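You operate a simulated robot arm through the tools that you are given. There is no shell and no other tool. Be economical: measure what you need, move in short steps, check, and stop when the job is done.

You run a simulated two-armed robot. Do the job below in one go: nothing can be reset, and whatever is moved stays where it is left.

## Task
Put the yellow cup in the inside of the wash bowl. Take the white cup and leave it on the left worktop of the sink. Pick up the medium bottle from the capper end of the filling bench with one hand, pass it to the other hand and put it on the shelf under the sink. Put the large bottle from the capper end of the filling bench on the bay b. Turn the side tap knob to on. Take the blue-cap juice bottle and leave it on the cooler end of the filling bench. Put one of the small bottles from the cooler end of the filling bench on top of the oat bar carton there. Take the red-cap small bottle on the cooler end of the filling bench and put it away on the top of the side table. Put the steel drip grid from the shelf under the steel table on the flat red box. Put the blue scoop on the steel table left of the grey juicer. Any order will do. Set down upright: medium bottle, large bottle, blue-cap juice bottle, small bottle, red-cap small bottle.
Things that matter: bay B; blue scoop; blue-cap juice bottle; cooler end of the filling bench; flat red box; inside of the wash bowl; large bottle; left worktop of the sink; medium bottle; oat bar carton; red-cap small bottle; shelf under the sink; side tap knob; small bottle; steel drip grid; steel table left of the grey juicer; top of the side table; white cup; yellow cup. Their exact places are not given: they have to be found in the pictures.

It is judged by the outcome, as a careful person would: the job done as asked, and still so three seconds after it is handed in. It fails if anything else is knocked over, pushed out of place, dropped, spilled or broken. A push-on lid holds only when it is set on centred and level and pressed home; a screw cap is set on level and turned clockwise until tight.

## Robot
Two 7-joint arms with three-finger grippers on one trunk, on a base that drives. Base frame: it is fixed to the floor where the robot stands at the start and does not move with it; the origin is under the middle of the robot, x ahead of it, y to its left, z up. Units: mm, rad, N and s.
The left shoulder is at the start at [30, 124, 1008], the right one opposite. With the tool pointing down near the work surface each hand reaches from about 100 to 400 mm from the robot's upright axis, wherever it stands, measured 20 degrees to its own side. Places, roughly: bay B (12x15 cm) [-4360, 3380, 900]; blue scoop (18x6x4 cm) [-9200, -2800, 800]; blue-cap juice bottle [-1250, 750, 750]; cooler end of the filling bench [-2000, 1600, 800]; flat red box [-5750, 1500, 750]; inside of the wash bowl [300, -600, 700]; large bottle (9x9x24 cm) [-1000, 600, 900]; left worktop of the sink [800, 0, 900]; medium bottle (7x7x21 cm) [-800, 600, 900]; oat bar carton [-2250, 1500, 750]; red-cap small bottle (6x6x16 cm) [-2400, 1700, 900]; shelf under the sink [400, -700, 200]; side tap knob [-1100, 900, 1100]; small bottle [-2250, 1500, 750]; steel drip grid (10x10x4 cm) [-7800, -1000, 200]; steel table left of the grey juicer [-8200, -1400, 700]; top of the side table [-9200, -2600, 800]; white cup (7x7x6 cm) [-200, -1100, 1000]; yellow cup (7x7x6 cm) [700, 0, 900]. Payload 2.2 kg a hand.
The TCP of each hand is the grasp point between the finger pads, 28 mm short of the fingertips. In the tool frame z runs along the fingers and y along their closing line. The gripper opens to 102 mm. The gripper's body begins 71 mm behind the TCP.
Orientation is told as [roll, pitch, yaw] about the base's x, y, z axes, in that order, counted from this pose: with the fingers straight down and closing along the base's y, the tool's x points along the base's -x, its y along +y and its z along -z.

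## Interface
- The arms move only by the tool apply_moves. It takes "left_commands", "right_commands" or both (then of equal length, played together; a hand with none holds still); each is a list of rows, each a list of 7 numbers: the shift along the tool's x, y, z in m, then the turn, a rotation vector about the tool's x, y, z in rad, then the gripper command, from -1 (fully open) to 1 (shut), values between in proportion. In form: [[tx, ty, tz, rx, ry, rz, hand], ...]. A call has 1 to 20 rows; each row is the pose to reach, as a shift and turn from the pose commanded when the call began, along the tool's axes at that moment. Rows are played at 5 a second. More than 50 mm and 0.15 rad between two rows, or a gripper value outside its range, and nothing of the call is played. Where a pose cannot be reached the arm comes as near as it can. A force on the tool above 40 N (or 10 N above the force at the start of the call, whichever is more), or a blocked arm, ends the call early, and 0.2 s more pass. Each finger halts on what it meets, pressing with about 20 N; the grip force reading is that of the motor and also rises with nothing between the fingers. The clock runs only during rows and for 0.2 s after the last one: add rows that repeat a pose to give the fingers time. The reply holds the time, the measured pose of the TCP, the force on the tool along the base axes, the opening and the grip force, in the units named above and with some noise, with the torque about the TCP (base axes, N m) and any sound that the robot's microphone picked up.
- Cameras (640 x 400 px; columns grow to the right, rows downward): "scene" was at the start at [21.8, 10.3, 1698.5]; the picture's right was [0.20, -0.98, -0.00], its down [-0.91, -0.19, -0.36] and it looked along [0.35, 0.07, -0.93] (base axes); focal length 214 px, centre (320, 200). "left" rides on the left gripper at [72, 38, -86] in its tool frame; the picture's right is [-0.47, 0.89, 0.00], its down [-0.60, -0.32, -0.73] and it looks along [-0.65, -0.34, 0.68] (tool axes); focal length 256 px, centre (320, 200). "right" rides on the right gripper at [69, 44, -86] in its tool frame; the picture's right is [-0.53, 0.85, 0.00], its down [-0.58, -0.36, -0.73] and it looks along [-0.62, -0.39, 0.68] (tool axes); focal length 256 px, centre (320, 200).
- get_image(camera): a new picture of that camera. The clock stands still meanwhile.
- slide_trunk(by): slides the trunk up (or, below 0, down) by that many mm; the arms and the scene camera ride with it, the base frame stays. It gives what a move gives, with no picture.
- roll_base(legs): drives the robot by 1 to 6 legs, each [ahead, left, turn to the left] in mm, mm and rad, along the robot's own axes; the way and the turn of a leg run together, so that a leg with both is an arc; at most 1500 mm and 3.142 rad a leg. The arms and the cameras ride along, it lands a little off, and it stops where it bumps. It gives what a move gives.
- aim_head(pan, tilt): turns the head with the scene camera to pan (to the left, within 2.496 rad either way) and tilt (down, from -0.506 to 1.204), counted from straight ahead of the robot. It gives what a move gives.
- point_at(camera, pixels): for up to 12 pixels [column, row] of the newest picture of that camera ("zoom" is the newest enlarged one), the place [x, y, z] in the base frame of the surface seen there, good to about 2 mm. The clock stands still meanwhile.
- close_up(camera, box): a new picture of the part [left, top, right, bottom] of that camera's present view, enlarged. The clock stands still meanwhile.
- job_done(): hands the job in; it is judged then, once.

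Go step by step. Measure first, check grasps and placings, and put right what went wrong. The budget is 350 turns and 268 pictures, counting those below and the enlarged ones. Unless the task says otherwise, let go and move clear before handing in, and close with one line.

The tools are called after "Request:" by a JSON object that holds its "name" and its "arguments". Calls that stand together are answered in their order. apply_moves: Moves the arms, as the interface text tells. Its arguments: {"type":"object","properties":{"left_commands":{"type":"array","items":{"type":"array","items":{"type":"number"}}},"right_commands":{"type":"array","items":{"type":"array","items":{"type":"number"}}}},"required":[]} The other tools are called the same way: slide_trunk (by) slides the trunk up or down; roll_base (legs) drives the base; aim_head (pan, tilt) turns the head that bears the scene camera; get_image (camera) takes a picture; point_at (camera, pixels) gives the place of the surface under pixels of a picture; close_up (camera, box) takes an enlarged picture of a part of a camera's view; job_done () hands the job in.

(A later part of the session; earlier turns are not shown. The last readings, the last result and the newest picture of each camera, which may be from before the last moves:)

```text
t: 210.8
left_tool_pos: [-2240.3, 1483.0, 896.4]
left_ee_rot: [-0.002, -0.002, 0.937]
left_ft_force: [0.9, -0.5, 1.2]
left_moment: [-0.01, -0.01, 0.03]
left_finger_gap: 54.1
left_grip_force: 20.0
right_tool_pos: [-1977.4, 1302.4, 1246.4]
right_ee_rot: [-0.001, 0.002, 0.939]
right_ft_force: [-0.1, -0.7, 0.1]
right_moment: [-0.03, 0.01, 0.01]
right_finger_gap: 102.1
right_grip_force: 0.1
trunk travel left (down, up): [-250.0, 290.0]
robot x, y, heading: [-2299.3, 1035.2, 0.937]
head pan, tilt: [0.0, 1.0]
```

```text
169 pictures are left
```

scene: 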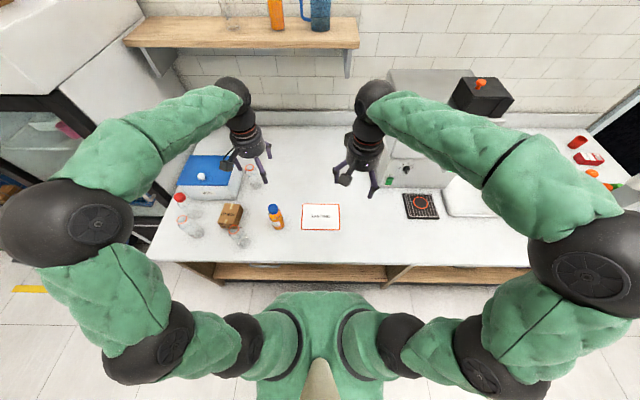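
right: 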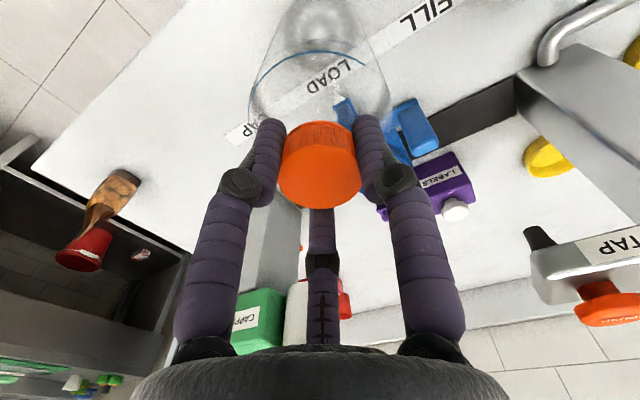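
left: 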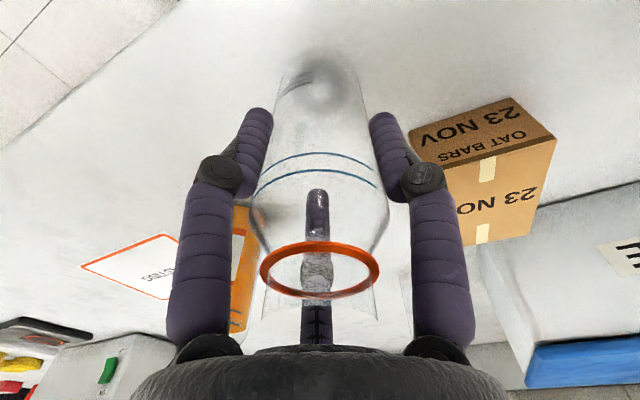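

A clean body grip (gap 54, no side force). I'll lift 110 and move over the carton.

Request:
{"name": "apply_moves", "arguments": {"left_commands": [[0, 0, -0.04, 0, 0, 0, 1], [0, 0, -0.08, 0, 0, 0, 1], [0, 0, -0.11, 0, 0, 0, 1], [-0.035, 0.025, -0.11, 0, 0, 0, 1], [-0.07, 0.05, -0.11, 0, 0, 0, 1], [-0.1, 0.07, -0.11, 0, 0, 0, 1], [-0.115, 0.08, -0.11, 0, 0, 0, 1], [-0.115, 0.08, -0.11, 0, 0, 0, 1]]}}

Request:
{"name": "get_image", "arguments": {"camera": "left"}}

Request:
{"name": "close_up", "arguments": {"camera": "scene", "box": [180, 120, 380, 260]}}

```text
t: 212.6
left_tool_pos: [-2238.1, 1622.6, 1007.2]
left_ee_rot: [-0.002, -0.002, 0.936]
left_ft_force: [-1.1, 0.2, -0.7]
left_moment: [-0.01, 0.04, -0.02]
left_finger_gap: 53.9
left_grip_force: 20.3
right_tool_pos: [-1976.0, 1302.9, 1246.6]
right_ee_rot: [-0.002, 0.002, 0.94]
right_ft_force: [-0.7, 0.3, 0.3]
right_moment: [-0.01, 0.01, -0.01]
right_finger_gap: 102.0
right_grip_force: 0.0
trunk travel left (down, up): [-250.0, 290.0]
robot x, y, heading: [-2302.9, 1035.3, 0.936]
head pan, tilt: [0.0, 1.0]
```

```text
168 pictures are left
```

left: 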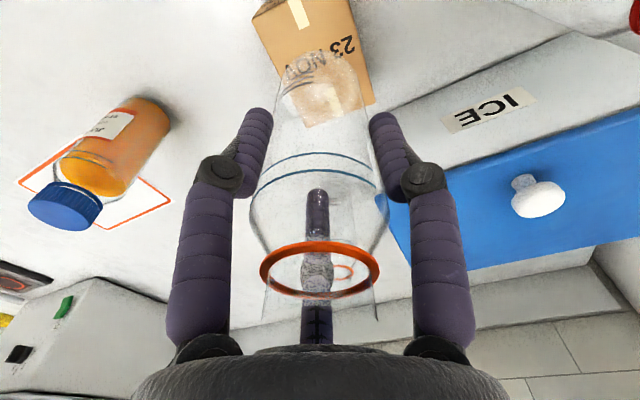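

```text
2.86 times, centred on (280, 190) of scene
```

zoom: 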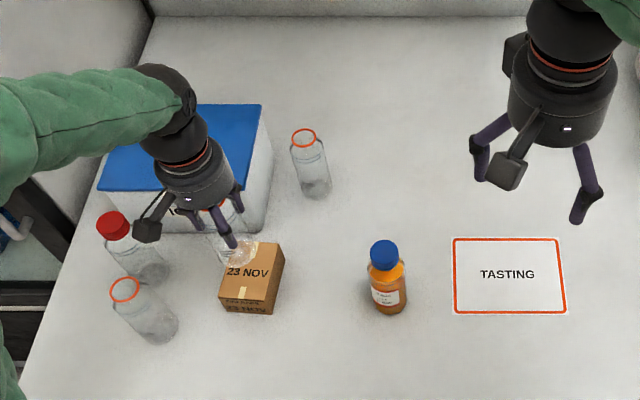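

The bottle is over the carton's centre. I'll lower it to contact at about z 953.

Request:
{"name": "apply_moves", "arguments": {"left_commands": [[0.0, 0, 0.02, 0, 0, 0, 1], [0, 0, 0.04, 0, 0, 0, 1], [0, 0, 0.049, 0, 0, 0, 1], [0, 0, 0.053, 0, 0, 0, 1], [0, 0, 0.056, 0, 0, 0, 1]]}}

Request:
{"name": "get_image", "arguments": {"camera": "left"}}

```text
t: 213.8
left_tool_pos: [-2238.2, 1620.9, 951.6]
left_ee_rot: [0.0, -0.005, 0.938]
left_ft_force: [-0.6, -1.9, 5.7]
left_moment: [-0.18, 0.0, -0.03]
left_finger_gap: 54.1
left_grip_force: 20.2
right_tool_pos: [-1977.6, 1301.6, 1245.8]
right_ee_rot: [0.002, 0.0, 0.937]
right_ft_force: [0.2, 0.2, -0.1]
right_moment: [0.0, -0.02, 0.04]
right_finger_gap: 101.9
right_grip_force: 0.1
trunk travel left (down, up): [-250.0, 290.0]
robot x, y, heading: [-2300.6, 1033.3, 0.939]
head pan, tilt: [0.0, 1.0]
```

```text
166 pictures are left
```

left: 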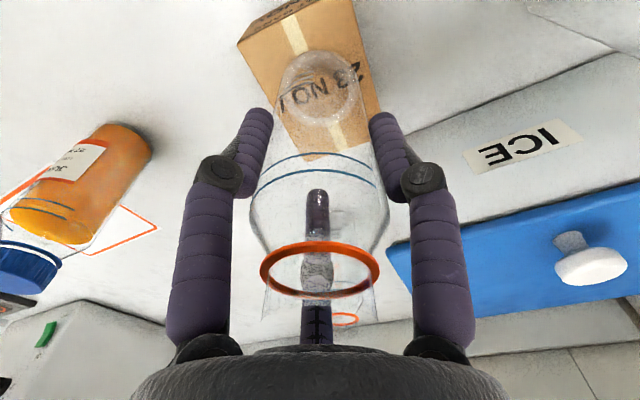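

Contact at 5.7 N with the base well inside the carton top. Releasing and lifting straight up.

Request:
{"name": "apply_moves", "arguments": {"left_commands": [[0, 0, 0, 0, 0, 0, 0.1], [0, 0, 0, 0, 0, 0, -0.3], [0, 0, 0, 0, 0, 0, -0.6], [0, 0, 0, 0, 0, 0, -0.6], [0, 0, -0.04, 0, 0, 0, -0.6], [0, 0, -0.085, 0, 0, 0, -0.6], [0, 0, -0.13, 0, 0, 0, -0.6], [0, 0, -0.175, 0, 0, 0, -0.6], [0, 0, -0.22, 0, 0, 0, -0.6], [0, 0, -0.26, 0, 0, 0, -0.6]]}}

Request:
{"name": "get_image", "arguments": {"camera": "left"}}

```text
t: 216.0
left_tool_pos: [-2238.4, 1619.8, 1208.5]
left_ee_rot: [-0.002, -0.002, 0.938]
left_ft_force: [0.0, 0.6, 0.0]
left_moment: [-0.01, 0.02, 0.04]
left_finger_gap: 81.8
left_grip_force: 0.0
right_tool_pos: [-1976.3, 1301.2, 1246.9]
right_ee_rot: [-0.001, 0.0, 0.939]
right_ft_force: [0.0, 0.3, -0.4]
right_moment: [0.03, 0.0, 0.03]
right_finger_gap: 102.0
right_grip_force: 0.0
trunk travel left (down, up): [-250.0, 290.0]
robot x, y, heading: [-2300.5, 1034.5, 0.934]
head pan, tilt: [0.0, 1.0]
```

```text
165 pictures are left
```

left: 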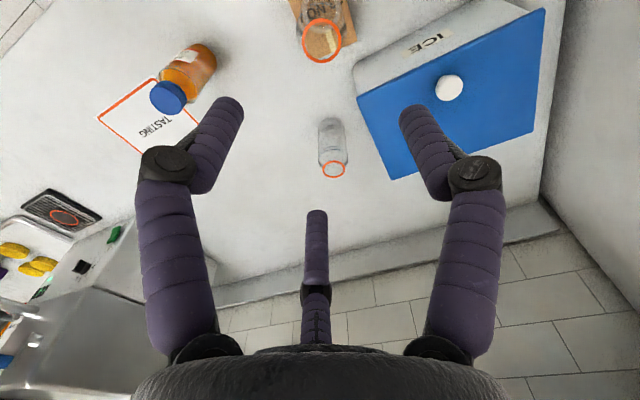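

The small bottle stands on the carton. Next the red-cap bottle at about (-2372,1728): I'll drive left 168 so the left hand is over it.

Request:
{"name": "roll_base", "arguments": {"legs": [[0, 168, 0]]}}

Request:
{"name": "get_image", "arguments": {"camera": "left"}}

```text
t: 217.4
left_tool_pos: [-2376.3, 1721.8, 1208.2]
left_ee_rot: [-0.003, -0.005, 0.938]
left_ft_force: [-0.6, 0.3, -0.3]
left_moment: [-0.05, -0.04, -0.01]
left_finger_gap: 81.7
left_grip_force: 0.0
right_tool_pos: [-2113.0, 1403.9, 1246.3]
right_ee_rot: [-0.004, 0.0, 0.937]
right_ft_force: [-0.1, 0.7, 0.6]
right_moment: [-0.02, -0.03, 0.01]
right_finger_gap: 102.1
right_grip_force: 0.1
trunk travel left (down, up): [-250.0, 290.0]
robot x, y, heading: [-2439.7, 1134.3, 0.934]
head pan, tilt: [0.0, 1.0]
```

```text
164 pictures are left
```

left: 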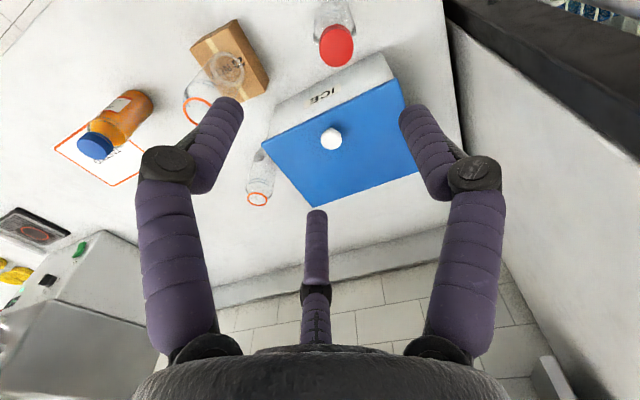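

Red cap at (336,45). Measuring it and the cooler's edge.

Request:
{"name": "point_at", "arguments": {"camera": "left", "pixels": [[336, 45], [319, 45], [353, 45], [336, 28], [336, 63], [385, 55], [300, 95], [340, 78]]}}

```text
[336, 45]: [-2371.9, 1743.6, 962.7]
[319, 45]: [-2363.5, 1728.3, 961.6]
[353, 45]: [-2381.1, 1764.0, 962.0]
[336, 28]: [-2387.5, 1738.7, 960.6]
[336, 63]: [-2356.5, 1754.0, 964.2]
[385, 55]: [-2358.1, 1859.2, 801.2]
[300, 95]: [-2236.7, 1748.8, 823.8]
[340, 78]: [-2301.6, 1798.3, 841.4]
```

Cap centre (-2372,1745), top 962. Moving above it and descending to z 1020 first.

Request:
{"name": "apply_moves", "arguments": {"left_commands": [[-0.021, 0.01, 0.0, 0, 0, 0, -0.2], [-0.021, 0.01, 0.045, 0, 0, 0, -0.2], [-0.021, 0.01, 0.09, 0, 0, 0, -0.2], [-0.021, 0.01, 0.135, 0, 0, 0, -0.2], [-0.021, 0.01, 0.18, 0, 0, 0, -0.2], [-0.021, 0.01, 0.18, 0, 0, 0, -0.2]]}}

Request:
{"name": "get_image", "arguments": {"camera": "left"}}

```text
t: 218.8
left_tool_pos: [-2371.2, 1743.8, 1029.0]
left_ee_rot: [-0.003, -0.003, 0.939]
left_ft_force: [-0.3, -0.4, -0.5]
left_moment: [0.03, -0.03, 0.0]
left_finger_gap: 61.1
left_grip_force: 0.0
right_tool_pos: [-2112.0, 1402.3, 1246.9]
right_ee_rot: [0.0, 0.001, 0.939]
right_ft_force: [-0.5, -0.9, -0.1]
right_moment: [0.04, -0.01, -0.01]
right_finger_gap: 102.0
right_grip_force: 0.1
trunk travel left (down, up): [-250.0, 290.0]
robot x, y, heading: [-2440.7, 1133.7, 0.94]
head pan, tilt: [0.0, 1.0]
```

```text
163 pictures are left
```

left: 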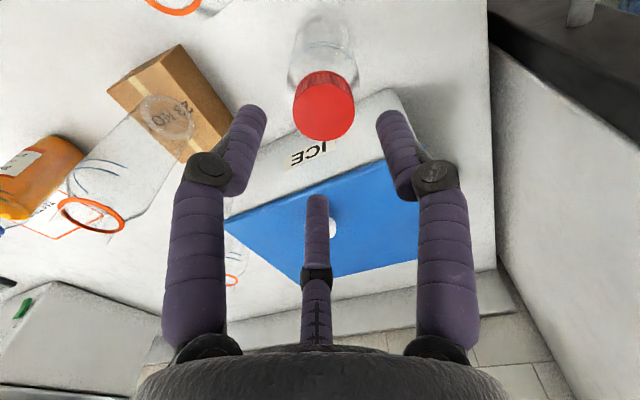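

Aligned and clear of the cooler. Descending to z 964 and closing on the cap.

Request:
{"name": "apply_moves", "arguments": {"left_commands": [[0, 0.001, 0.03, 0, 0, 0, -0.2], [0, 0.001, 0.055, 0, 0, 0, -0.2], [0, 0.001, 0.065, 0, 0, 0, -0.2], [0, 0.001, 0.065, 0, 0, 0, 0.3], [0, 0.001, 0.065, 0, 0, 0, 1], [0, 0.001, 0.065, 0, 0, 0, 1], [0, 0.001, 0.065, 0, 0, 0, 1]]}}

Request:
{"name": "apply_moves", "arguments": {"left_commands": [[0, 0, -0.04, 0, 0, 0, 1], [0, 0, -0.085, 0, 0, 0, 1], [0, 0, -0.13, 0, 0, 0, 1], [0, 0, -0.175, 0, 0, 0, 1], [0, 0, -0.22, 0, 0, 0, 1], [0.04, 0, -0.22, 0, 0, 0, 1], [0.08, 0, -0.22, 0, 0, 0, 1], [0.12, 0, -0.22, 0, 0, 0, 1], [0.12, 0, -0.22, 0, 0, 0, 1]]}}

Request:
{"name": "get_image", "arguments": {"camera": "left"}}

```text
t: 220.4
left_tool_pos: [-2369.9, 1745.5, 965.0]
left_ee_rot: [-0.001, -0.001, 0.937]
left_ft_force: [-0.6, -0.8, 0.3]
left_moment: [-0.01, 0.02, 0.0]
left_finger_gap: 37.4
left_grip_force: 19.7
right_tool_pos: [-2112.1, 1403.3, 1246.4]
right_ee_rot: [0.0, 0.002, 0.94]
right_ft_force: [0.2, 0.2, -0.3]
right_moment: [-0.01, -0.03, 0.0]
right_finger_gap: 102.0
right_grip_force: 0.0
trunk travel left (down, up): [-250.0, 290.0]
robot x, y, heading: [-2440.4, 1135.0, 0.939]
head pan, tilt: [0.0, 1.0]
```

```text
t: 222.4
left_tool_pos: [-2441.9, 1647.9, 1181.4]
left_ee_rot: [-0.003, -0.001, 0.936]
left_ft_force: [0.3, 0.1, -0.6]
left_moment: [0.02, 0.03, 0.03]
left_finger_gap: 37.4
left_grip_force: 20.0
right_tool_pos: [-2112.2, 1403.9, 1246.5]
right_ee_rot: [-0.003, 0.002, 0.938]
right_ft_force: [-0.2, 0.7, -0.4]
right_moment: [0.0, 0.01, -0.02]
right_finger_gap: 102.2
right_grip_force: 0.0
trunk travel left (down, up): [-250.0, 290.0]
robot x, y, heading: [-2441.5, 1134.6, 0.935]
head pan, tilt: [0.0, 1.0]
```

```text
162 pictures are left
```

left: 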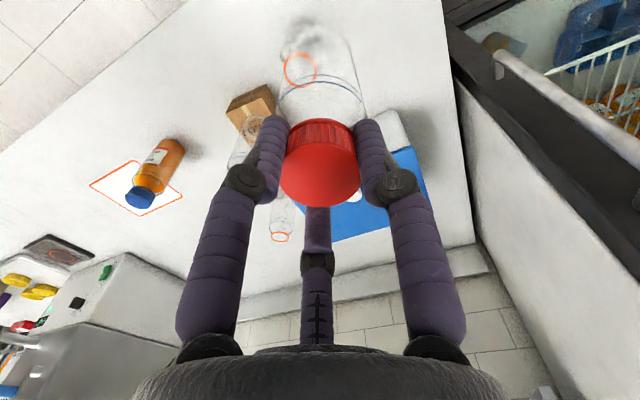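

I have the red-cap bottle. I'll pull the left hand in and drive back right to the large bottle for the right hand.

Request:
{"name": "apply_moves", "arguments": {"left_commands": [[0.03, -0.02, -0.03, 0, 0, 0, 1], [0.06, -0.04, -0.05, 0, 0, 0, 1], [0.06, -0.04, -0.05, 0, 0, 0, 1]]}}

Request:
{"name": "roll_base", "arguments": {"legs": [[0, -1373, 0]]}}

Request:
{"name": "get_image", "arguments": {"camera": "right"}}

```text
t: 223.2
left_tool_pos: [-2443.3, 1575.6, 1231.2]
left_ee_rot: [-0.001, -0.002, 0.937]
left_ft_force: [0.2, 0.0, -0.2]
left_moment: [0.0, 0.0, 0.04]
left_finger_gap: 37.4
left_grip_force: 20.1
right_tool_pos: [-2112.6, 1403.5, 1246.6]
right_ee_rot: [0.0, 0.001, 0.939]
right_ft_force: [0.0, -0.1, 0.4]
right_moment: [-0.01, -0.01, -0.01]
right_finger_gap: 101.9
right_grip_force: 0.0
trunk travel left (down, up): [-250.0, 290.0]
robot x, y, heading: [-2434.7, 1136.1, 0.938]
head pan, tilt: [0.0, 1.0]
```

```text
t: 230.0
left_tool_pos: [-1347.6, 768.3, 1231.0]
left_ee_rot: [-0.003, -0.004, 0.937]
left_ft_force: [0.1, -1.0, 0.2]
left_moment: [-0.01, 0.04, 0.03]
left_finger_gap: 37.6
left_grip_force: 19.7
right_tool_pos: [-1016.6, 596.1, 1247.1]
right_ee_rot: [0.001, 0.002, 0.94]
right_ft_force: [0.8, -0.4, 0.4]
right_moment: [-0.03, 0.02, 0.0]
right_finger_gap: 102.0
right_grip_force: 0.0
trunk travel left (down, up): [-250.0, 290.0]
robot x, y, heading: [-1339.1, 325.9, 0.938]
head pan, tilt: [0.0, 1.0]
```

```text
161 pictures are left
```

right: 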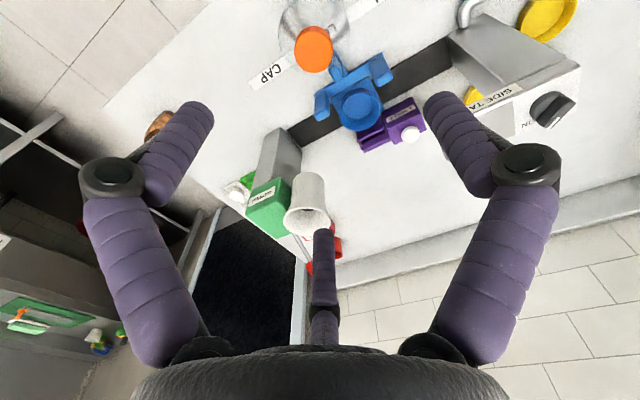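

The large bottle's cap is unchanged at (-1005,594). I'll shift 11 mm right, 5 ahead, descend and grip it.

Request:
{"name": "apply_moves", "arguments": {"right_commands": [[-0.005, -0.0115, 0.0, 0, 0, 0, -0.5], [-0.005, -0.0115, 0.045, 0, 0, 0, -0.2], [-0.005, -0.0115, 0.09, 0, 0, 0, -0.2], [-0.005, -0.0115, 0.135, 0, 0, 0, -0.2], [-0.005, -0.0115, 0.15, 0, 0, 0, -0.2], [-0.005, -0.0115, 0.15, 0, 0, 0, -0.2]]}}

Request:
{"name": "get_image", "arguments": {"camera": "right"}}

```text
t: 231.4
left_tool_pos: [-1349.6, 768.1, 1231.1]
left_ee_rot: [-0.001, -0.004, 0.937]
left_ft_force: [-0.4, 0.8, -0.4]
left_moment: [-0.02, -0.02, 0.0]
left_finger_gap: 37.4
left_grip_force: 19.9
right_tool_pos: [-1004.7, 593.4, 1096.6]
right_ee_rot: [-0.001, 0.003, 0.938]
right_ft_force: [0.1, 0.1, -0.6]
right_moment: [-0.03, 0.04, 0.0]
right_finger_gap: 61.1
right_grip_force: 0.1
trunk travel left (down, up): [-250.0, 290.0]
robot x, y, heading: [-1342.4, 328.4, 0.936]
head pan, tilt: [0.0, 1.0]
```

```text
160 pictures are left
```

right: 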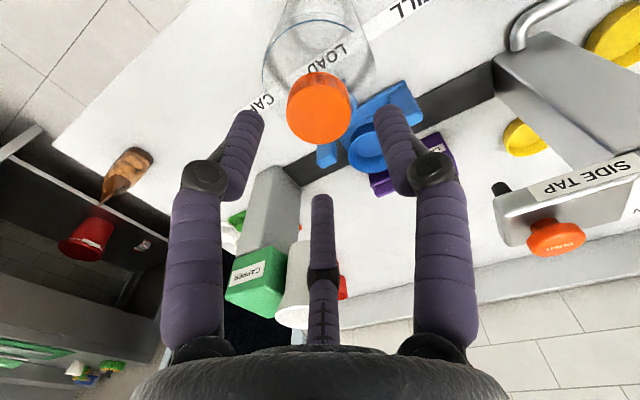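

Centred on the cap. I'll go down to z 1037, close and lift.

Request:
{"name": "apply_moves", "arguments": {"right_commands": [[0, 0, 0.03, 0, 0, 0, -0.2], [0, 0, 0.05, 0, 0, 0, -0.2], [0, 0, 0.059, 0, 0, 0, -0.2], [0, 0, 0.059, 0, 0, 0, 0.3], [0, 0, 0.059, 0, 0, 0, 1], [0, 0, 0.059, 0, 0, 0, 1], [0, 0, 0.059, 0, 0, 0, 1]]}}

Request:
{"name": "apply_moves", "arguments": {"right_commands": [[0, 0, -0.04, 0, 0, 0, 1], [0, 0, -0.085, 0, 0, 0, 1], [0, 0, -0.13, 0, 0, 0, 1], [0, 0, -0.175, 0, 0, 0, 1], [0.03, 0, -0.21, 0, 0, 0, 1], [0.03, 0, -0.21, 0, 0, 0, 1]]}}

Request:
{"name": "get_image", "arguments": {"camera": "right"}}

```text
t: 233.0
left_tool_pos: [-1348.3, 767.9, 1230.6]
left_ee_rot: [0.0, -0.004, 0.937]
left_ft_force: [0.4, -0.4, 0.5]
left_moment: [-0.01, 0.03, 0.0]
left_finger_gap: 37.6
left_grip_force: 20.2
right_tool_pos: [-1004.1, 593.0, 1037.7]
right_ee_rot: [-0.001, 0.002, 0.938]
right_ft_force: [0.2, 0.1, 0.8]
right_moment: [0.08, -0.05, 0.0]
right_finger_gap: 38.9
right_grip_force: 20.2
trunk travel left (down, up): [-250.0, 290.0]
robot x, y, heading: [-1341.1, 328.9, 0.94]
head pan, tilt: [0.0, 1.0]
```

```text
t: 234.4
left_tool_pos: [-1348.0, 770.0, 1229.8]
left_ee_rot: [-0.002, -0.001, 0.936]
left_ft_force: [-0.4, 0.3, -0.9]
left_moment: [-0.08, 0.04, 0.0]
left_finger_gap: 37.6
left_grip_force: 20.0
right_tool_pos: [-1019.1, 570.1, 1250.0]
right_ee_rot: [-0.002, 0.002, 0.94]
right_ft_force: [0.0, 0.2, -0.9]
right_moment: [0.0, 0.02, 0.0]
right_finger_gap: 38.6
right_grip_force: 19.7
trunk travel left (down, up): [-250.0, 290.0]
robot x, y, heading: [-1340.8, 328.7, 0.934]
head pan, tilt: [0.0, 1.0]
```

```text
159 pictures are left
```

right: 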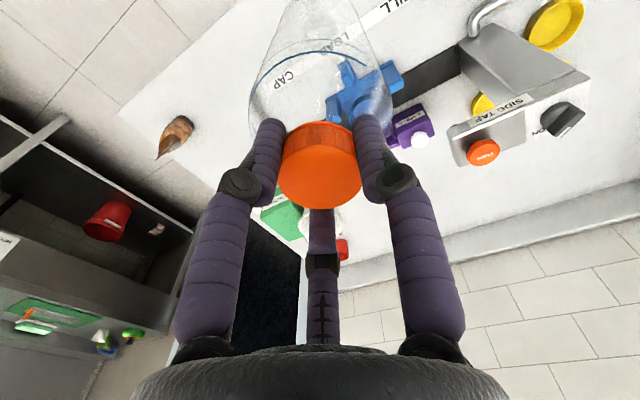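

Both bottles are held. I'll back off, and look along the aisle toward bay B.

Request:
{"name": "roll_base", "arguments": {"legs": [[-350, 0, 0]]}}

Request:
{"name": "aim_head", "arguments": {"pan": 1.4, "tilt": 0.35}}

Request:
{"name": "get_image", "arguments": {"camera": "scene"}}

```text
t: 236.7
left_tool_pos: [-1558.2, 482.5, 1230.4]
left_ee_rot: [-0.001, -0.003, 0.932]
left_ft_force: [0.3, 0.4, 0.3]
left_moment: [0.01, -0.02, 0.01]
left_finger_gap: 37.5
left_grip_force: 19.9
right_tool_pos: [-1229.4, 281.3, 1251.6]
right_ee_rot: [-0.002, 0.0, 0.935]
right_ft_force: [-0.2, 0.0, -0.5]
right_moment: [-0.01, -0.01, 0.0]
right_finger_gap: 38.7
right_grip_force: 19.9
trunk travel left (down, up): [-250.0, 290.0]
robot x, y, heading: [-1550.8, 39.8, 0.936]
head pan, tilt: [0.0, 1.0]
```

```text
t: 238.3
left_tool_pos: [-1555.6, 483.7, 1231.0]
left_ee_rot: [-0.002, -0.002, 0.93]
left_ft_force: [-0.1, 0.9, -1.0]
left_moment: [0.02, -0.02, 0.0]
left_finger_gap: 37.5
left_grip_force: 19.8
right_tool_pos: [-1228.9, 281.8, 1250.1]
right_ee_rot: [-0.002, 0.002, 0.935]
right_ft_force: [0.5, -0.3, -0.4]
right_moment: [0.01, -0.02, -0.02]
right_finger_gap: 38.6
right_grip_force: 20.3
trunk travel left (down, up): [-250.0, 290.0]
robot x, y, heading: [-1552.0, 46.2, 0.936]
head pan, tilt: [1.4, 0.351]
```

```text
158 pictures are left
```

scene: 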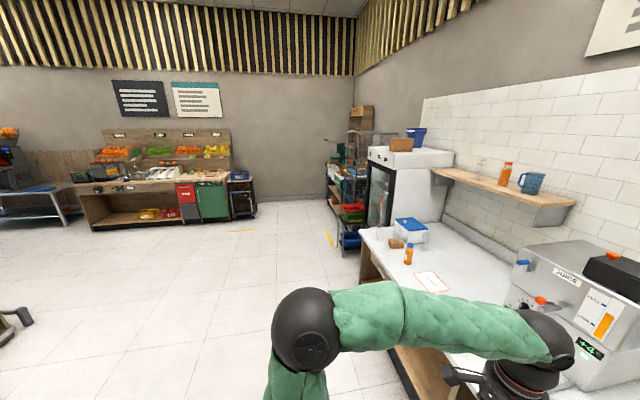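

I'll measure a few points on the fruit counter and the shelf with trays ahead.

Request:
{"name": "point_at", "arguments": {"camera": "scene", "pixels": [[240, 175], [240, 195], [210, 175], [350, 185], [340, 150], [350, 235], [185, 195], [120, 160], [360, 110], [40, 190], [310, 200]]}}

Request:
{"name": "close_up", "arguments": {"camera": "scene", "box": [220, 90, 420, 260]}}

Request:
{"name": "close_up", "arguments": {"camera": "scene", "box": [0, 110, 270, 240]}}

```text
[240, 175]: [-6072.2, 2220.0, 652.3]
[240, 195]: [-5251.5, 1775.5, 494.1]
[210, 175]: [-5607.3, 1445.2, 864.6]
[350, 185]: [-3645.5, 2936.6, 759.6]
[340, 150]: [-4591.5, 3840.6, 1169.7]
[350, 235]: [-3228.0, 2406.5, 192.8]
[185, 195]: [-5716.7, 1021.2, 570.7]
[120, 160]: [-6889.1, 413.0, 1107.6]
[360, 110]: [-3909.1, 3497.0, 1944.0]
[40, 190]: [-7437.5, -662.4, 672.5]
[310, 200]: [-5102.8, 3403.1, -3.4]
```

```text
2.35 times, centred on (320, 175) of scene
```

zoom: 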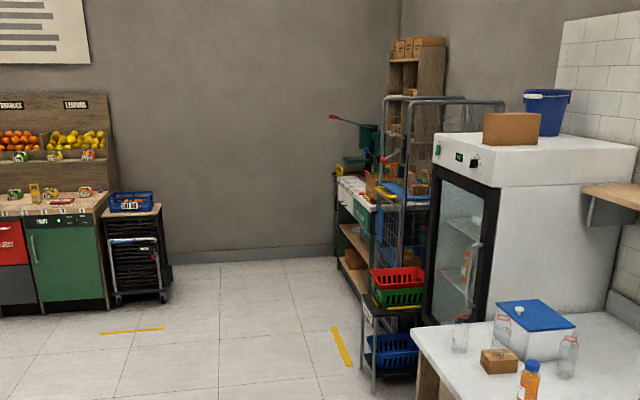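

```text
2.37 times, centred on (135, 175) of scene
```

zoom: 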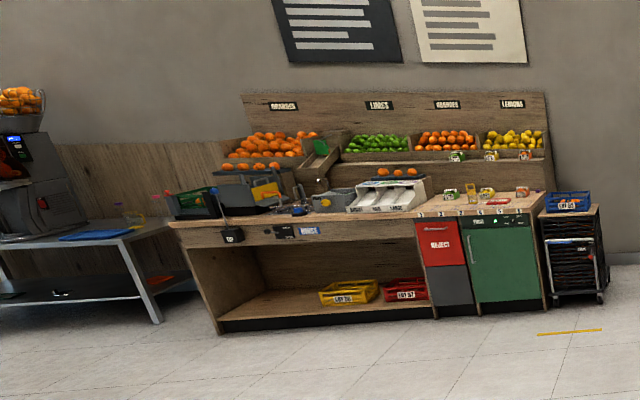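

Bay B must be on the bench in the far corner, beyond the fridge and roll cage. The aisle is free, so I'll drive left about 3500 and look.

Request:
{"name": "roll_base", "arguments": {"legs": [[0, 1200, 0], [0, 1200, 0], [0, 1100, 0]]}}

Request:
{"name": "aim_head", "arguments": {"pan": 0.4, "tilt": 0.5}}

Request:
{"name": "get_image", "arguments": {"camera": "scene"}}

```text
t: 255.2
left_tool_pos: [-4414.0, 2508.0, 1230.3]
left_ee_rot: [-0.002, -0.004, 0.97]
left_ft_force: [0.3, 0.3, 0.2]
left_moment: [0.02, 0.0, 0.0]
left_finger_gap: 37.7
left_grip_force: 20.2
right_tool_pos: [-4079.3, 2319.1, 1249.5]
right_ee_rot: [-0.001, 0.001, 0.974]
right_ft_force: [0.0, 0.4, 0.0]
right_moment: [-0.01, -0.01, 0.01]
right_finger_gap: 38.5
right_grip_force: 20.4
trunk travel left (down, up): [-250.0, 290.0]
robot x, y, heading: [-4392.3, 2068.9, 0.972]
head pan, tilt: [1.4, 0.351]
```

```text
t: 256.5
left_tool_pos: [-4413.1, 2506.7, 1231.3]
left_ee_rot: [-0.003, -0.002, 0.972]
left_ft_force: [-0.6, -0.3, 0.4]
left_moment: [0.02, -0.02, 0.03]
left_finger_gap: 37.5
left_grip_force: 20.0
right_tool_pos: [-4078.4, 2318.2, 1249.5]
right_ee_rot: [-0.001, 0.001, 0.975]
right_ft_force: [0.0, 0.0, -0.1]
right_moment: [0.02, 0.01, 0.03]
right_finger_gap: 38.9
right_grip_force: 20.0
trunk travel left (down, up): [-250.0, 290.0]
robot x, y, heading: [-4389.0, 2068.3, 0.978]
head pan, tilt: [0.4, 0.499]
```

```text
155 pictures are left
```

scene: 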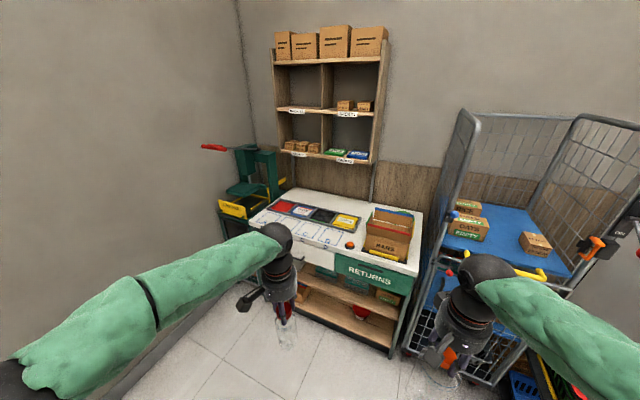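

The bench with bays A, B, … is in front. I'll zoom in on its top.

Request:
{"name": "close_up", "arguments": {"camera": "scene", "box": [240, 170, 440, 300]}}

Request:
{"name": "point_at", "arguments": {"camera": "scene", "pixels": [[300, 240], [315, 235], [325, 237], [340, 243], [270, 232], [280, 250], [405, 268], [348, 247], [343, 262], [300, 210], [330, 215], [420, 200]]}}

```text
3.08 times, centred on (340, 235) of scene
```

zoom: 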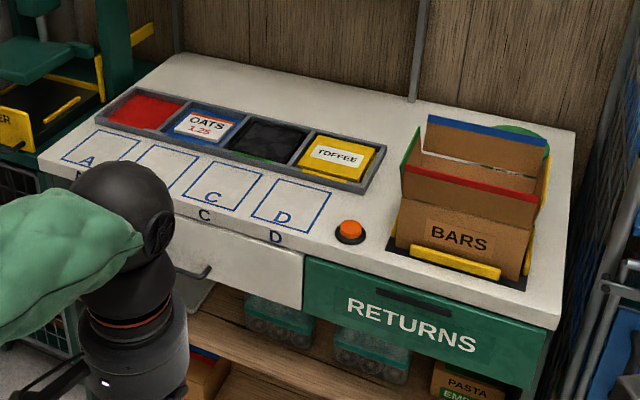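

```text
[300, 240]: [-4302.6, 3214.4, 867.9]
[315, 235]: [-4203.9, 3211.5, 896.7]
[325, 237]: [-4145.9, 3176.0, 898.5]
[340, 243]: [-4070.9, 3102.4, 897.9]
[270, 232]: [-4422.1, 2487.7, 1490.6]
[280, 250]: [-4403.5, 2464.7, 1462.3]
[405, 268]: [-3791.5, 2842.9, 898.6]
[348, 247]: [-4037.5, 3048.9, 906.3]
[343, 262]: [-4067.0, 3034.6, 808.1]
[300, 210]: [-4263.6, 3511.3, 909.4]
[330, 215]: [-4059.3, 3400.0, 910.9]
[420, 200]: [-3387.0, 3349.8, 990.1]
```

Bay B is the second outline at zoom (162,167). I'll measure the outlines of B, C and D.

Request:
{"name": "point_at", "arguments": {"camera": "zoom", "pixels": [[148, 146], [197, 157], [180, 185], [213, 161], [262, 173], [236, 211], [187, 197], [277, 176], [331, 188], [305, 232], [252, 217], [66, 158]]}}

```text
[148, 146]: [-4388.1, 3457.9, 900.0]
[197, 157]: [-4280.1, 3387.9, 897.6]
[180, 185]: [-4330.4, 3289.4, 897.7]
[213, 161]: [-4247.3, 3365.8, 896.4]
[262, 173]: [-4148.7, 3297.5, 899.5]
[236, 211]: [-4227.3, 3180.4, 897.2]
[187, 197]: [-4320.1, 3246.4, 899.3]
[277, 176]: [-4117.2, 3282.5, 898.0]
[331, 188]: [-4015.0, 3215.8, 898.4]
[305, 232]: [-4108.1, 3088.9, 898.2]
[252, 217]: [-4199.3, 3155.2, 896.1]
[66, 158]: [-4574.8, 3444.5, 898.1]
```

Bay B's centre computes to about (-4363,3363,898). I'll check where the left wall and the green press are before driving in.

Request:
{"name": "point_at", "arguments": {"camera": "scene", "pixels": [[150, 150], [60, 150], [235, 150], [250, 165], [212, 148], [235, 210], [270, 190], [225, 235], [210, 300], [260, 215]]}}

```text
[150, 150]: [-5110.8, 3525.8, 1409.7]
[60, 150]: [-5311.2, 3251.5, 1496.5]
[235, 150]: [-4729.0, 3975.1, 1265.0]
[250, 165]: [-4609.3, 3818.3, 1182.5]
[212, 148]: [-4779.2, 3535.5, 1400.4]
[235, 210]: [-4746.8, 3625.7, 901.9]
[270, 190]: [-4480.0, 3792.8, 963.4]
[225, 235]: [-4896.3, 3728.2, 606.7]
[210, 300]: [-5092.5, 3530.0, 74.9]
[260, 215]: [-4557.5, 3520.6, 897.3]
```

The left wall is 6205 along and the press handle about 5944, so there's room. I'll square up, drive left 707 and ahead 450.

Request:
{"name": "roll_base", "arguments": {"legs": [[0, 0, -0.04], [0, 707, 0], [450, 0, 0]]}}

Request:
{"name": "aim_head", "arguments": {"pan": 0.0, "tilt": 0.8}}

Request:
{"name": "get_image", "arguments": {"camera": "scene"}}

```text
t: 263.0
left_tool_pos: [-4681.4, 3283.3, 1230.6]
left_ee_rot: [-0.001, 0.0, 0.916]
left_ft_force: [0.7, -0.3, -0.3]
left_moment: [-0.03, -0.01, 0.01]
left_finger_gap: 37.6
left_grip_force: 19.9
right_tool_pos: [-4357.2, 3079.3, 1250.8]
right_ee_rot: [0.0, 0.002, 0.92]
right_ft_force: [-1.1, -0.2, 0.3]
right_moment: [-0.02, 0.02, 0.02]
right_finger_gap: 38.9
right_grip_force: 19.8
trunk travel left (down, up): [-250.0, 290.0]
robot x, y, heading: [-4680.0, 2842.0, 0.916]
head pan, tilt: [0.4, 0.499]
```

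```text
t: 263.9
left_tool_pos: [-4681.8, 3284.1, 1231.1]
left_ee_rot: [-0.001, -0.003, 0.917]
left_ft_force: [-0.5, 0.5, -0.9]
left_moment: [0.0, -0.04, 0.02]
left_finger_gap: 37.6
left_grip_force: 20.3
right_tool_pos: [-4359.2, 3077.8, 1250.5]
right_ee_rot: [-0.001, -0.001, 0.921]
right_ft_force: [0.7, 0.5, 0.0]
right_moment: [0.03, -0.02, 0.02]
right_finger_gap: 38.5
right_grip_force: 20.4
trunk travel left (down, up): [-250.0, 290.0]
robot x, y, heading: [-4681.7, 2845.7, 0.913]
head pan, tilt: [0.0, 0.799]
```

```text
153 pictures are left
```

scene: 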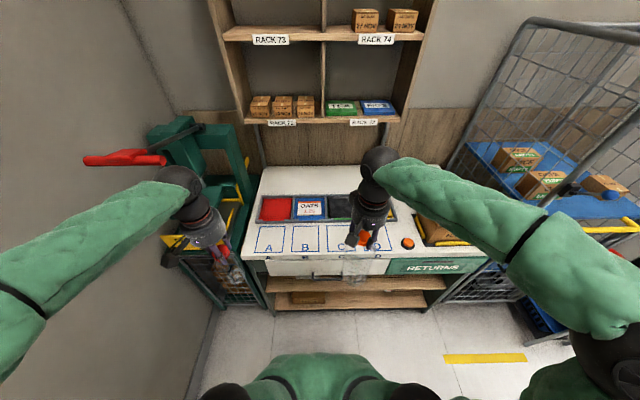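

The left hand is close to the press handle, so I'll retract it 140 mm first, then go ahead 120 and reach left with the right hand.

Request:
{"name": "apply_moves", "arguments": {"left_commands": [[0.04, -0.01, 0, 0, 0, 0, 1], [0.08, -0.02, 0, 0, 0, 0, 1], [0.12, -0.03, 0, 0, 0, 0, 1], [0.14, -0.04, 0, 0, 0, 0, 1]]}}

Request:
{"name": "roll_base", "arguments": {"legs": [[120, 0, 0.02]]}}

Request:
{"name": "get_image", "arguments": {"camera": "scene"}}

Request:
{"name": "get_image", "arguments": {"camera": "right"}}

```text
t: 264.9
left_tool_pos: [-4735.1, 3149.6, 1232.0]
left_ee_rot: [-0.001, -0.003, 0.919]
left_ft_force: [-0.3, -0.5, 0.3]
left_moment: [0.02, 0.04, -0.04]
left_finger_gap: 37.6
left_grip_force: 20.2
right_tool_pos: [-4358.0, 3078.2, 1250.2]
right_ee_rot: [-0.003, 0.002, 0.921]
right_ft_force: [0.0, 0.0, -1.0]
right_moment: [0.02, -0.01, -0.02]
right_finger_gap: 38.8
right_grip_force: 19.5
trunk travel left (down, up): [-250.0, 290.0]
robot x, y, heading: [-4686.4, 2844.4, 0.918]
head pan, tilt: [0.0, 0.799]
```

```text
t: 266.1
left_tool_pos: [-4667.1, 3246.1, 1232.4]
left_ee_rot: [-0.001, -0.003, 0.938]
left_ft_force: [-0.1, 0.5, -0.4]
left_moment: [-0.03, 0.03, -0.01]
left_finger_gap: 37.5
left_grip_force: 19.6
right_tool_pos: [-4288.4, 3182.5, 1249.1]
right_ee_rot: [-0.003, 0.002, 0.94]
right_ft_force: [0.1, 0.1, -1.3]
right_moment: [-0.02, 0.02, -0.01]
right_finger_gap: 38.6
right_grip_force: 19.7
trunk travel left (down, up): [-250.0, 290.0]
robot x, y, heading: [-4613.0, 2942.5, 0.937]
head pan, tilt: [0.0, 0.799]
```

```text
152 pictures are left
```

scene: 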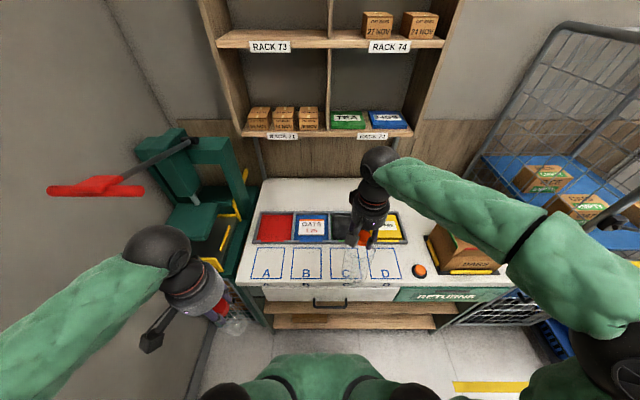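

```text
151 pictures are left
```

right: 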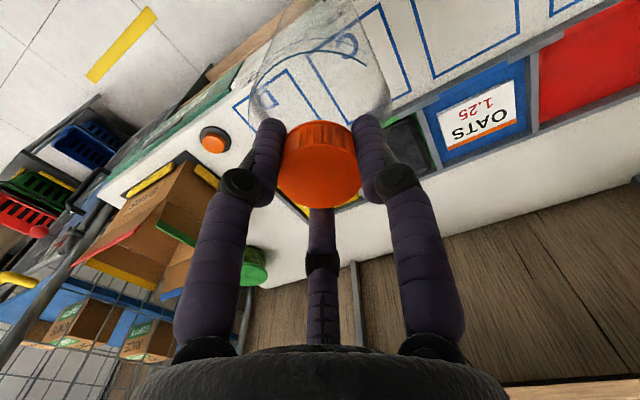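

Now the bays are fully visible; I'll measure bay B's corners exactly.

Request:
{"name": "close_up", "arguments": {"camera": "scene", "box": [240, 220, 420, 310]}}

Request:
{"name": "point_at", "arguments": {"camera": "scene", "pixels": [[293, 249], [321, 249], [320, 279], [291, 278], [256, 248], [283, 279], [307, 265]]}}

```text
3.56 times, centred on (330, 265) of scene
```

zoom: 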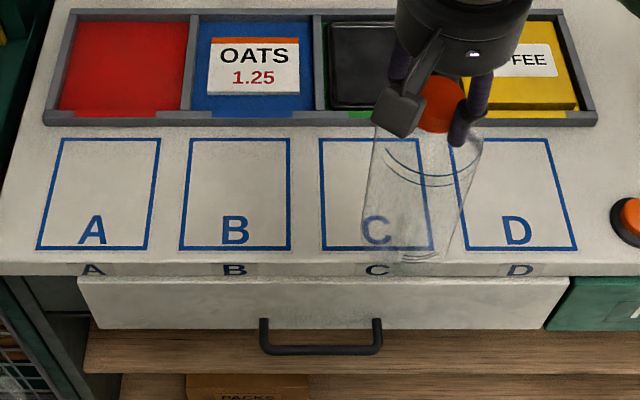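

```text
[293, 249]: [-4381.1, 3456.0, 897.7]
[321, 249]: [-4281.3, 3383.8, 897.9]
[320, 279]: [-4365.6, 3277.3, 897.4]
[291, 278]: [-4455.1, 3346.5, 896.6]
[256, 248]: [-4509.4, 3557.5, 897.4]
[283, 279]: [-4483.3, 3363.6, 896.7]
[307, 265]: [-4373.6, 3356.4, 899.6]
```

Bay B centre is (-4371,3366). I'll move the bottle there (ahead 99, left 175) and lower to about z 1137.

Request:
{"name": "apply_moves", "arguments": {"right_commands": [[-0.02, 0.035, 0, 0, 0, 0, 1], [-0.04, 0.07, 0, 0, 0, 0, 1], [-0.06, 0.105, 0, 0, 0, 0, 1], [-0.08, 0.14, 0, 0, 0, 0, 1], [-0.099, 0.175, 0, 0, 0, 0, 1], [-0.099, 0.175, 0.04, 0, 0, 0, 1], [-0.099, 0.175, 0.08, 0, 0, 0, 1], [-0.099, 0.175, 0.1, 0, 0, 0, 1], [-0.099, 0.175, 0.1, 0, 0, 0, 1]]}}

Request:
{"name": "get_image", "arguments": {"camera": "right"}}

Request:
{"name": "close_up", "arguments": {"camera": "scene", "box": [240, 180, 420, 310]}}

```text
t: 268.1
left_tool_pos: [-4668.9, 3245.1, 1232.1]
left_ee_rot: [-0.001, -0.005, 0.939]
left_ft_force: [0.8, 0.1, 0.0]
left_moment: [0.0, 0.02, -0.02]
left_finger_gap: 37.3
left_grip_force: 20.0
right_tool_pos: [-4372.5, 3366.4, 1148.9]
right_ee_rot: [-0.002, -0.001, 0.942]
right_ft_force: [-0.5, -1.0, -0.9]
right_moment: [0.01, 0.0, 0.01]
right_finger_gap: 38.7
right_grip_force: 20.5
trunk travel left (down, up): [-250.0, 290.0]
robot x, y, heading: [-4610.4, 2942.7, 0.934]
head pan, tilt: [0.0, 0.799]
```

```text
149 pictures are left
```

right: 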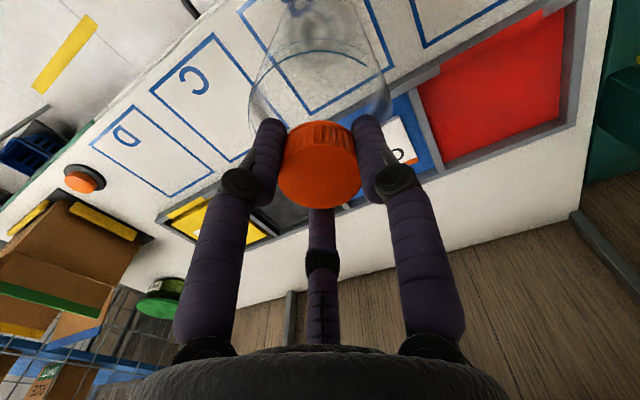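

```text
3.08 times, centred on (330, 245) of scene
```

zoom: 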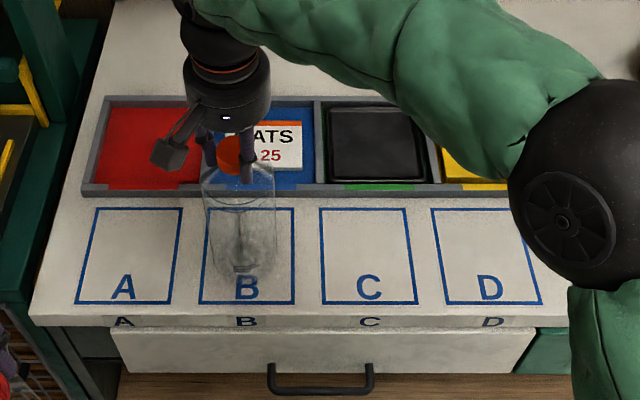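

Over bay B. I'll lower until contact near z 1137 and release.

Request:
{"name": "apply_moves", "arguments": {"right_commands": [[0, 0, 0.006, 0, 0, 0, 1], [0, 0, 0.01, 0, 0, 0, 1], [0, 0, 0.013, 0, 0, 0, 1], [0, 0, 0.015, 0, 0, 0, 1]]}}

```text
t: 269.1
left_tool_pos: [-4668.2, 3243.5, 1231.1]
left_ee_rot: [-0.001, -0.004, 0.938]
left_ft_force: [-0.1, -0.1, 0.8]
left_moment: [-0.03, 0.0, 0.01]
left_finger_gap: 37.6
left_grip_force: 19.4
right_tool_pos: [-4372.9, 3364.9, 1136.7]
right_ee_rot: [0.001, -0.005, 0.938]
right_ft_force: [0.8, -0.3, 18.4]
right_moment: [-0.17, 0.05, -0.01]
right_finger_gap: 38.5
right_grip_force: 20.1
trunk travel left (down, up): [-250.0, 290.0]
robot x, y, heading: [-4609.5, 2943.5, 0.938]
head pan, tilt: [0.0, 0.799]
```

Firm contact (18 N). I'll ease up 2 mm, open and lift.

Request:
{"name": "apply_moves", "arguments": {"right_commands": [[0, 0, -0.002, 0, 0, 0, 1], [0, 0, -0.002, 0, 0, 0, 0.2], [0, 0, -0.002, 0, 0, 0, -0.2], [0, 0, -0.002, 0, 0, 0, -0.3], [0, 0, -0.03, 0, 0, 0, -0.3], [0, 0, -0.07, 0, 0, 0, -0.3], [0, 0, -0.11, 0, 0, 0, -0.3], [0.02, -0.04, -0.11, 0, 0, 0, -0.3], [0.04, -0.08, -0.11, 0, 0, 0, -1], [0.06, -0.12, -0.11, 0, 0, 0, -1], [0.09, -0.16, -0.11, 0, 0, 0, -1]]}}

Request:
{"name": "close_up", "arguments": {"camera": "scene", "box": [240, 180, 420, 310]}}

```text
t: 271.5
left_tool_pos: [-4669.3, 3243.3, 1232.1]
left_ee_rot: [-0.002, -0.004, 0.939]
left_ft_force: [0.5, -0.9, -0.2]
left_moment: [0.0, -0.01, -0.02]
left_finger_gap: 37.6
left_grip_force: 19.9
right_tool_pos: [-4296.0, 3194.2, 1247.7]
right_ee_rot: [-0.002, -0.001, 0.941]
right_ft_force: [0.1, -0.6, 0.3]
right_moment: [0.03, -0.02, 0.0]
right_finger_gap: 101.9
right_grip_force: 0.1
trunk travel left (down, up): [-250.0, 290.0]
robot x, y, heading: [-4606.3, 2942.4, 0.939]
head pan, tilt: [0.0, 0.799]
```

```text
3.08 times, centred on (330, 245) of scene
```

zoom: 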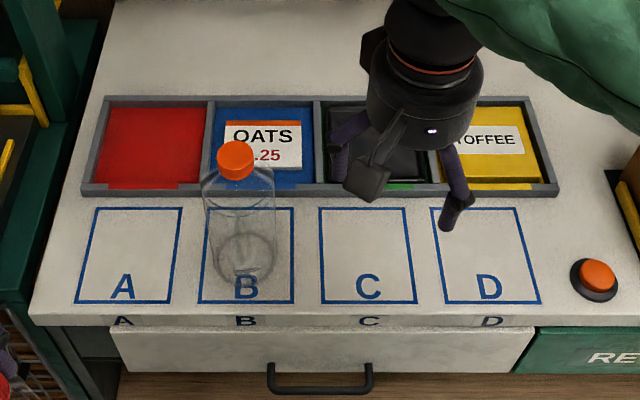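

The large bottle stands upright inside bay B. Next, I'll back out, move right, and turn to face along the far wall.

Request:
{"name": "roll_base", "arguments": {"legs": [[-560, 0, 0], [0, -950, 0], [0, 0, 1.568]]}}

Request:
{"name": "aim_head", "arguments": {"pan": 0.9, "tilt": 0.35}}

Request:
{"name": "get_image", "arguments": {"camera": "scene"}}

```text
t: 283.2
left_tool_pos: [-4488.0, 1856.1, 1231.6]
left_ee_rot: [-0.002, -0.004, 2.503]
left_ft_force: [0.7, -0.1, -0.7]
left_moment: [0.02, -0.01, 0.01]
left_finger_gap: 37.3
left_grip_force: 19.7
right_tool_pos: [-4436.3, 2228.9, 1246.8]
right_ee_rot: [-0.003, 0.002, 2.503]
right_ft_force: [-0.4, -0.2, -0.7]
right_moment: [0.0, -0.03, -0.03]
right_finger_gap: 101.9
right_grip_force: 0.0
trunk travel left (down, up): [-250.0, 290.0]
robot x, y, heading: [-4182.2, 1914.2, 2.502]
head pan, tilt: [0.0, 0.799]
```

```text
t: 284.4
left_tool_pos: [-4487.1, 1857.8, 1231.0]
left_ee_rot: [-0.001, -0.003, 2.503]
left_ft_force: [0.5, 0.7, -0.2]
left_moment: [0.03, 0.0, 0.0]
left_finger_gap: 37.6
left_grip_force: 20.3
right_tool_pos: [-4436.6, 2228.2, 1246.4]
right_ee_rot: [-0.001, 0.0, 2.505]
right_ft_force: [0.9, -0.3, 0.4]
right_moment: [0.02, 0.01, 0.04]
right_finger_gap: 102.0
right_grip_force: 0.0
trunk travel left (down, up): [-250.0, 290.0]
robot x, y, heading: [-4183.7, 1913.1, 2.504]
head pan, tilt: [0.901, 0.351]
```

```text
146 pictures are left
```

scene: 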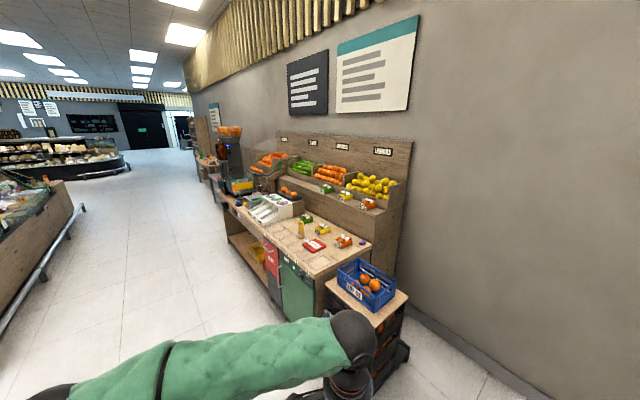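

I see the fruit counter with a flat red item at (315,243). I'll zoom and measure it, and the aisle limits.

Request:
{"name": "close_up", "arguments": {"camera": "scene", "box": [200, 120, 420, 320]}}

Request:
{"name": "point_at", "arguments": {"camera": "scene", "pixels": [[314, 244], [308, 228], [322, 225], [343, 240], [295, 270], [250, 250], [215, 190], [70, 240], [5, 325], [200, 165], [120, 230]]}}

```text
2.00 times, centred on (310, 220) of scene
```

zoom: 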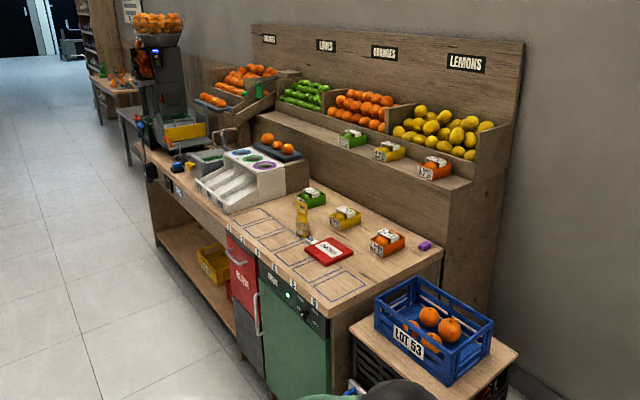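

```text
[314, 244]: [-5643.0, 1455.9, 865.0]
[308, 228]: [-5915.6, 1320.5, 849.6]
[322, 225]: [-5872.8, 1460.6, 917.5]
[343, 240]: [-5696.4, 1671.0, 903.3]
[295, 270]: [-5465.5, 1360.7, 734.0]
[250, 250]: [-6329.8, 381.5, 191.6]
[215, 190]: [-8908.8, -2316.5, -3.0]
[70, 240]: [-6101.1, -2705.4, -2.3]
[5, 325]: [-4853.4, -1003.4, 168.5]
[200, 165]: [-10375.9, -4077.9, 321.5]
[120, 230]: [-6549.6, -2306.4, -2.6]
```

The red box is at (-5643,1456,865). The aisle is clear, so I'll drive left (along the wall) in stages towards the side table.

Request:
{"name": "roll_base", "arguments": {"legs": [[0, 1300, 0], [0, 1300, -0.01], [0, 1000, -0.01]]}}

Request:
{"name": "aim_head", "arguments": {"pan": 0.6, "tilt": 0.4}}

Request:
{"name": "get_image", "arguments": {"camera": "scene"}}

```text
t: 301.7
left_tool_pos: [-6697.1, -937.9, 1231.1]
left_ee_rot: [-0.002, -0.003, 2.458]
left_ft_force: [0.1, 0.0, -0.2]
left_moment: [-0.01, -0.02, -0.03]
left_finger_gap: 37.5
left_grip_force: 19.9
right_tool_pos: [-6629.6, -567.6, 1245.9]
right_ee_rot: [-0.002, 0.002, 2.457]
right_ft_force: [-0.2, 0.3, 0.3]
right_moment: [0.01, 0.03, 0.01]
right_finger_gap: 101.8
right_grip_force: 0.0
trunk travel left (down, up): [-250.0, 290.0]
robot x, y, heading: [-6394.4, -891.3, 2.454]
head pan, tilt: [0.901, 0.351]
```

```text
t: 302.5
left_tool_pos: [-6697.6, -938.0, 1231.7]
left_ee_rot: [-0.002, -0.004, 2.457]
left_ft_force: [-0.1, -1.2, -0.6]
left_moment: [0.0, 0.01, 0.02]
left_finger_gap: 37.7
left_grip_force: 19.8
right_tool_pos: [-6630.6, -568.2, 1246.7]
right_ee_rot: [-0.003, 0.0, 2.457]
right_ft_force: [0.4, 0.2, 0.2]
right_moment: [0.02, 0.02, 0.0]
right_finger_gap: 102.1
right_grip_force: 0.0
trunk travel left (down, up): [-250.0, 290.0]
robot x, y, heading: [-6391.1, -892.0, 2.457]
head pan, tilt: [0.6, 0.4]
```

```text
144 pictures are left
```

scene: 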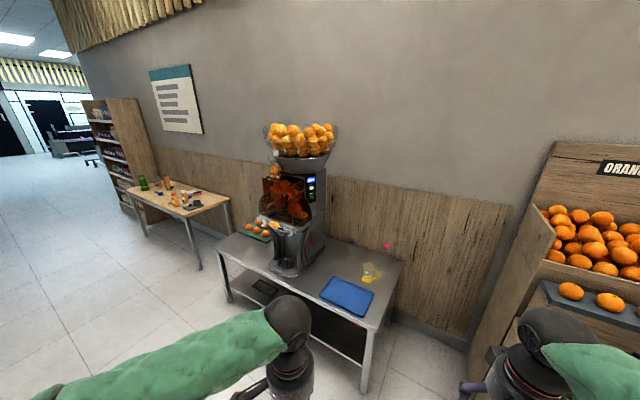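

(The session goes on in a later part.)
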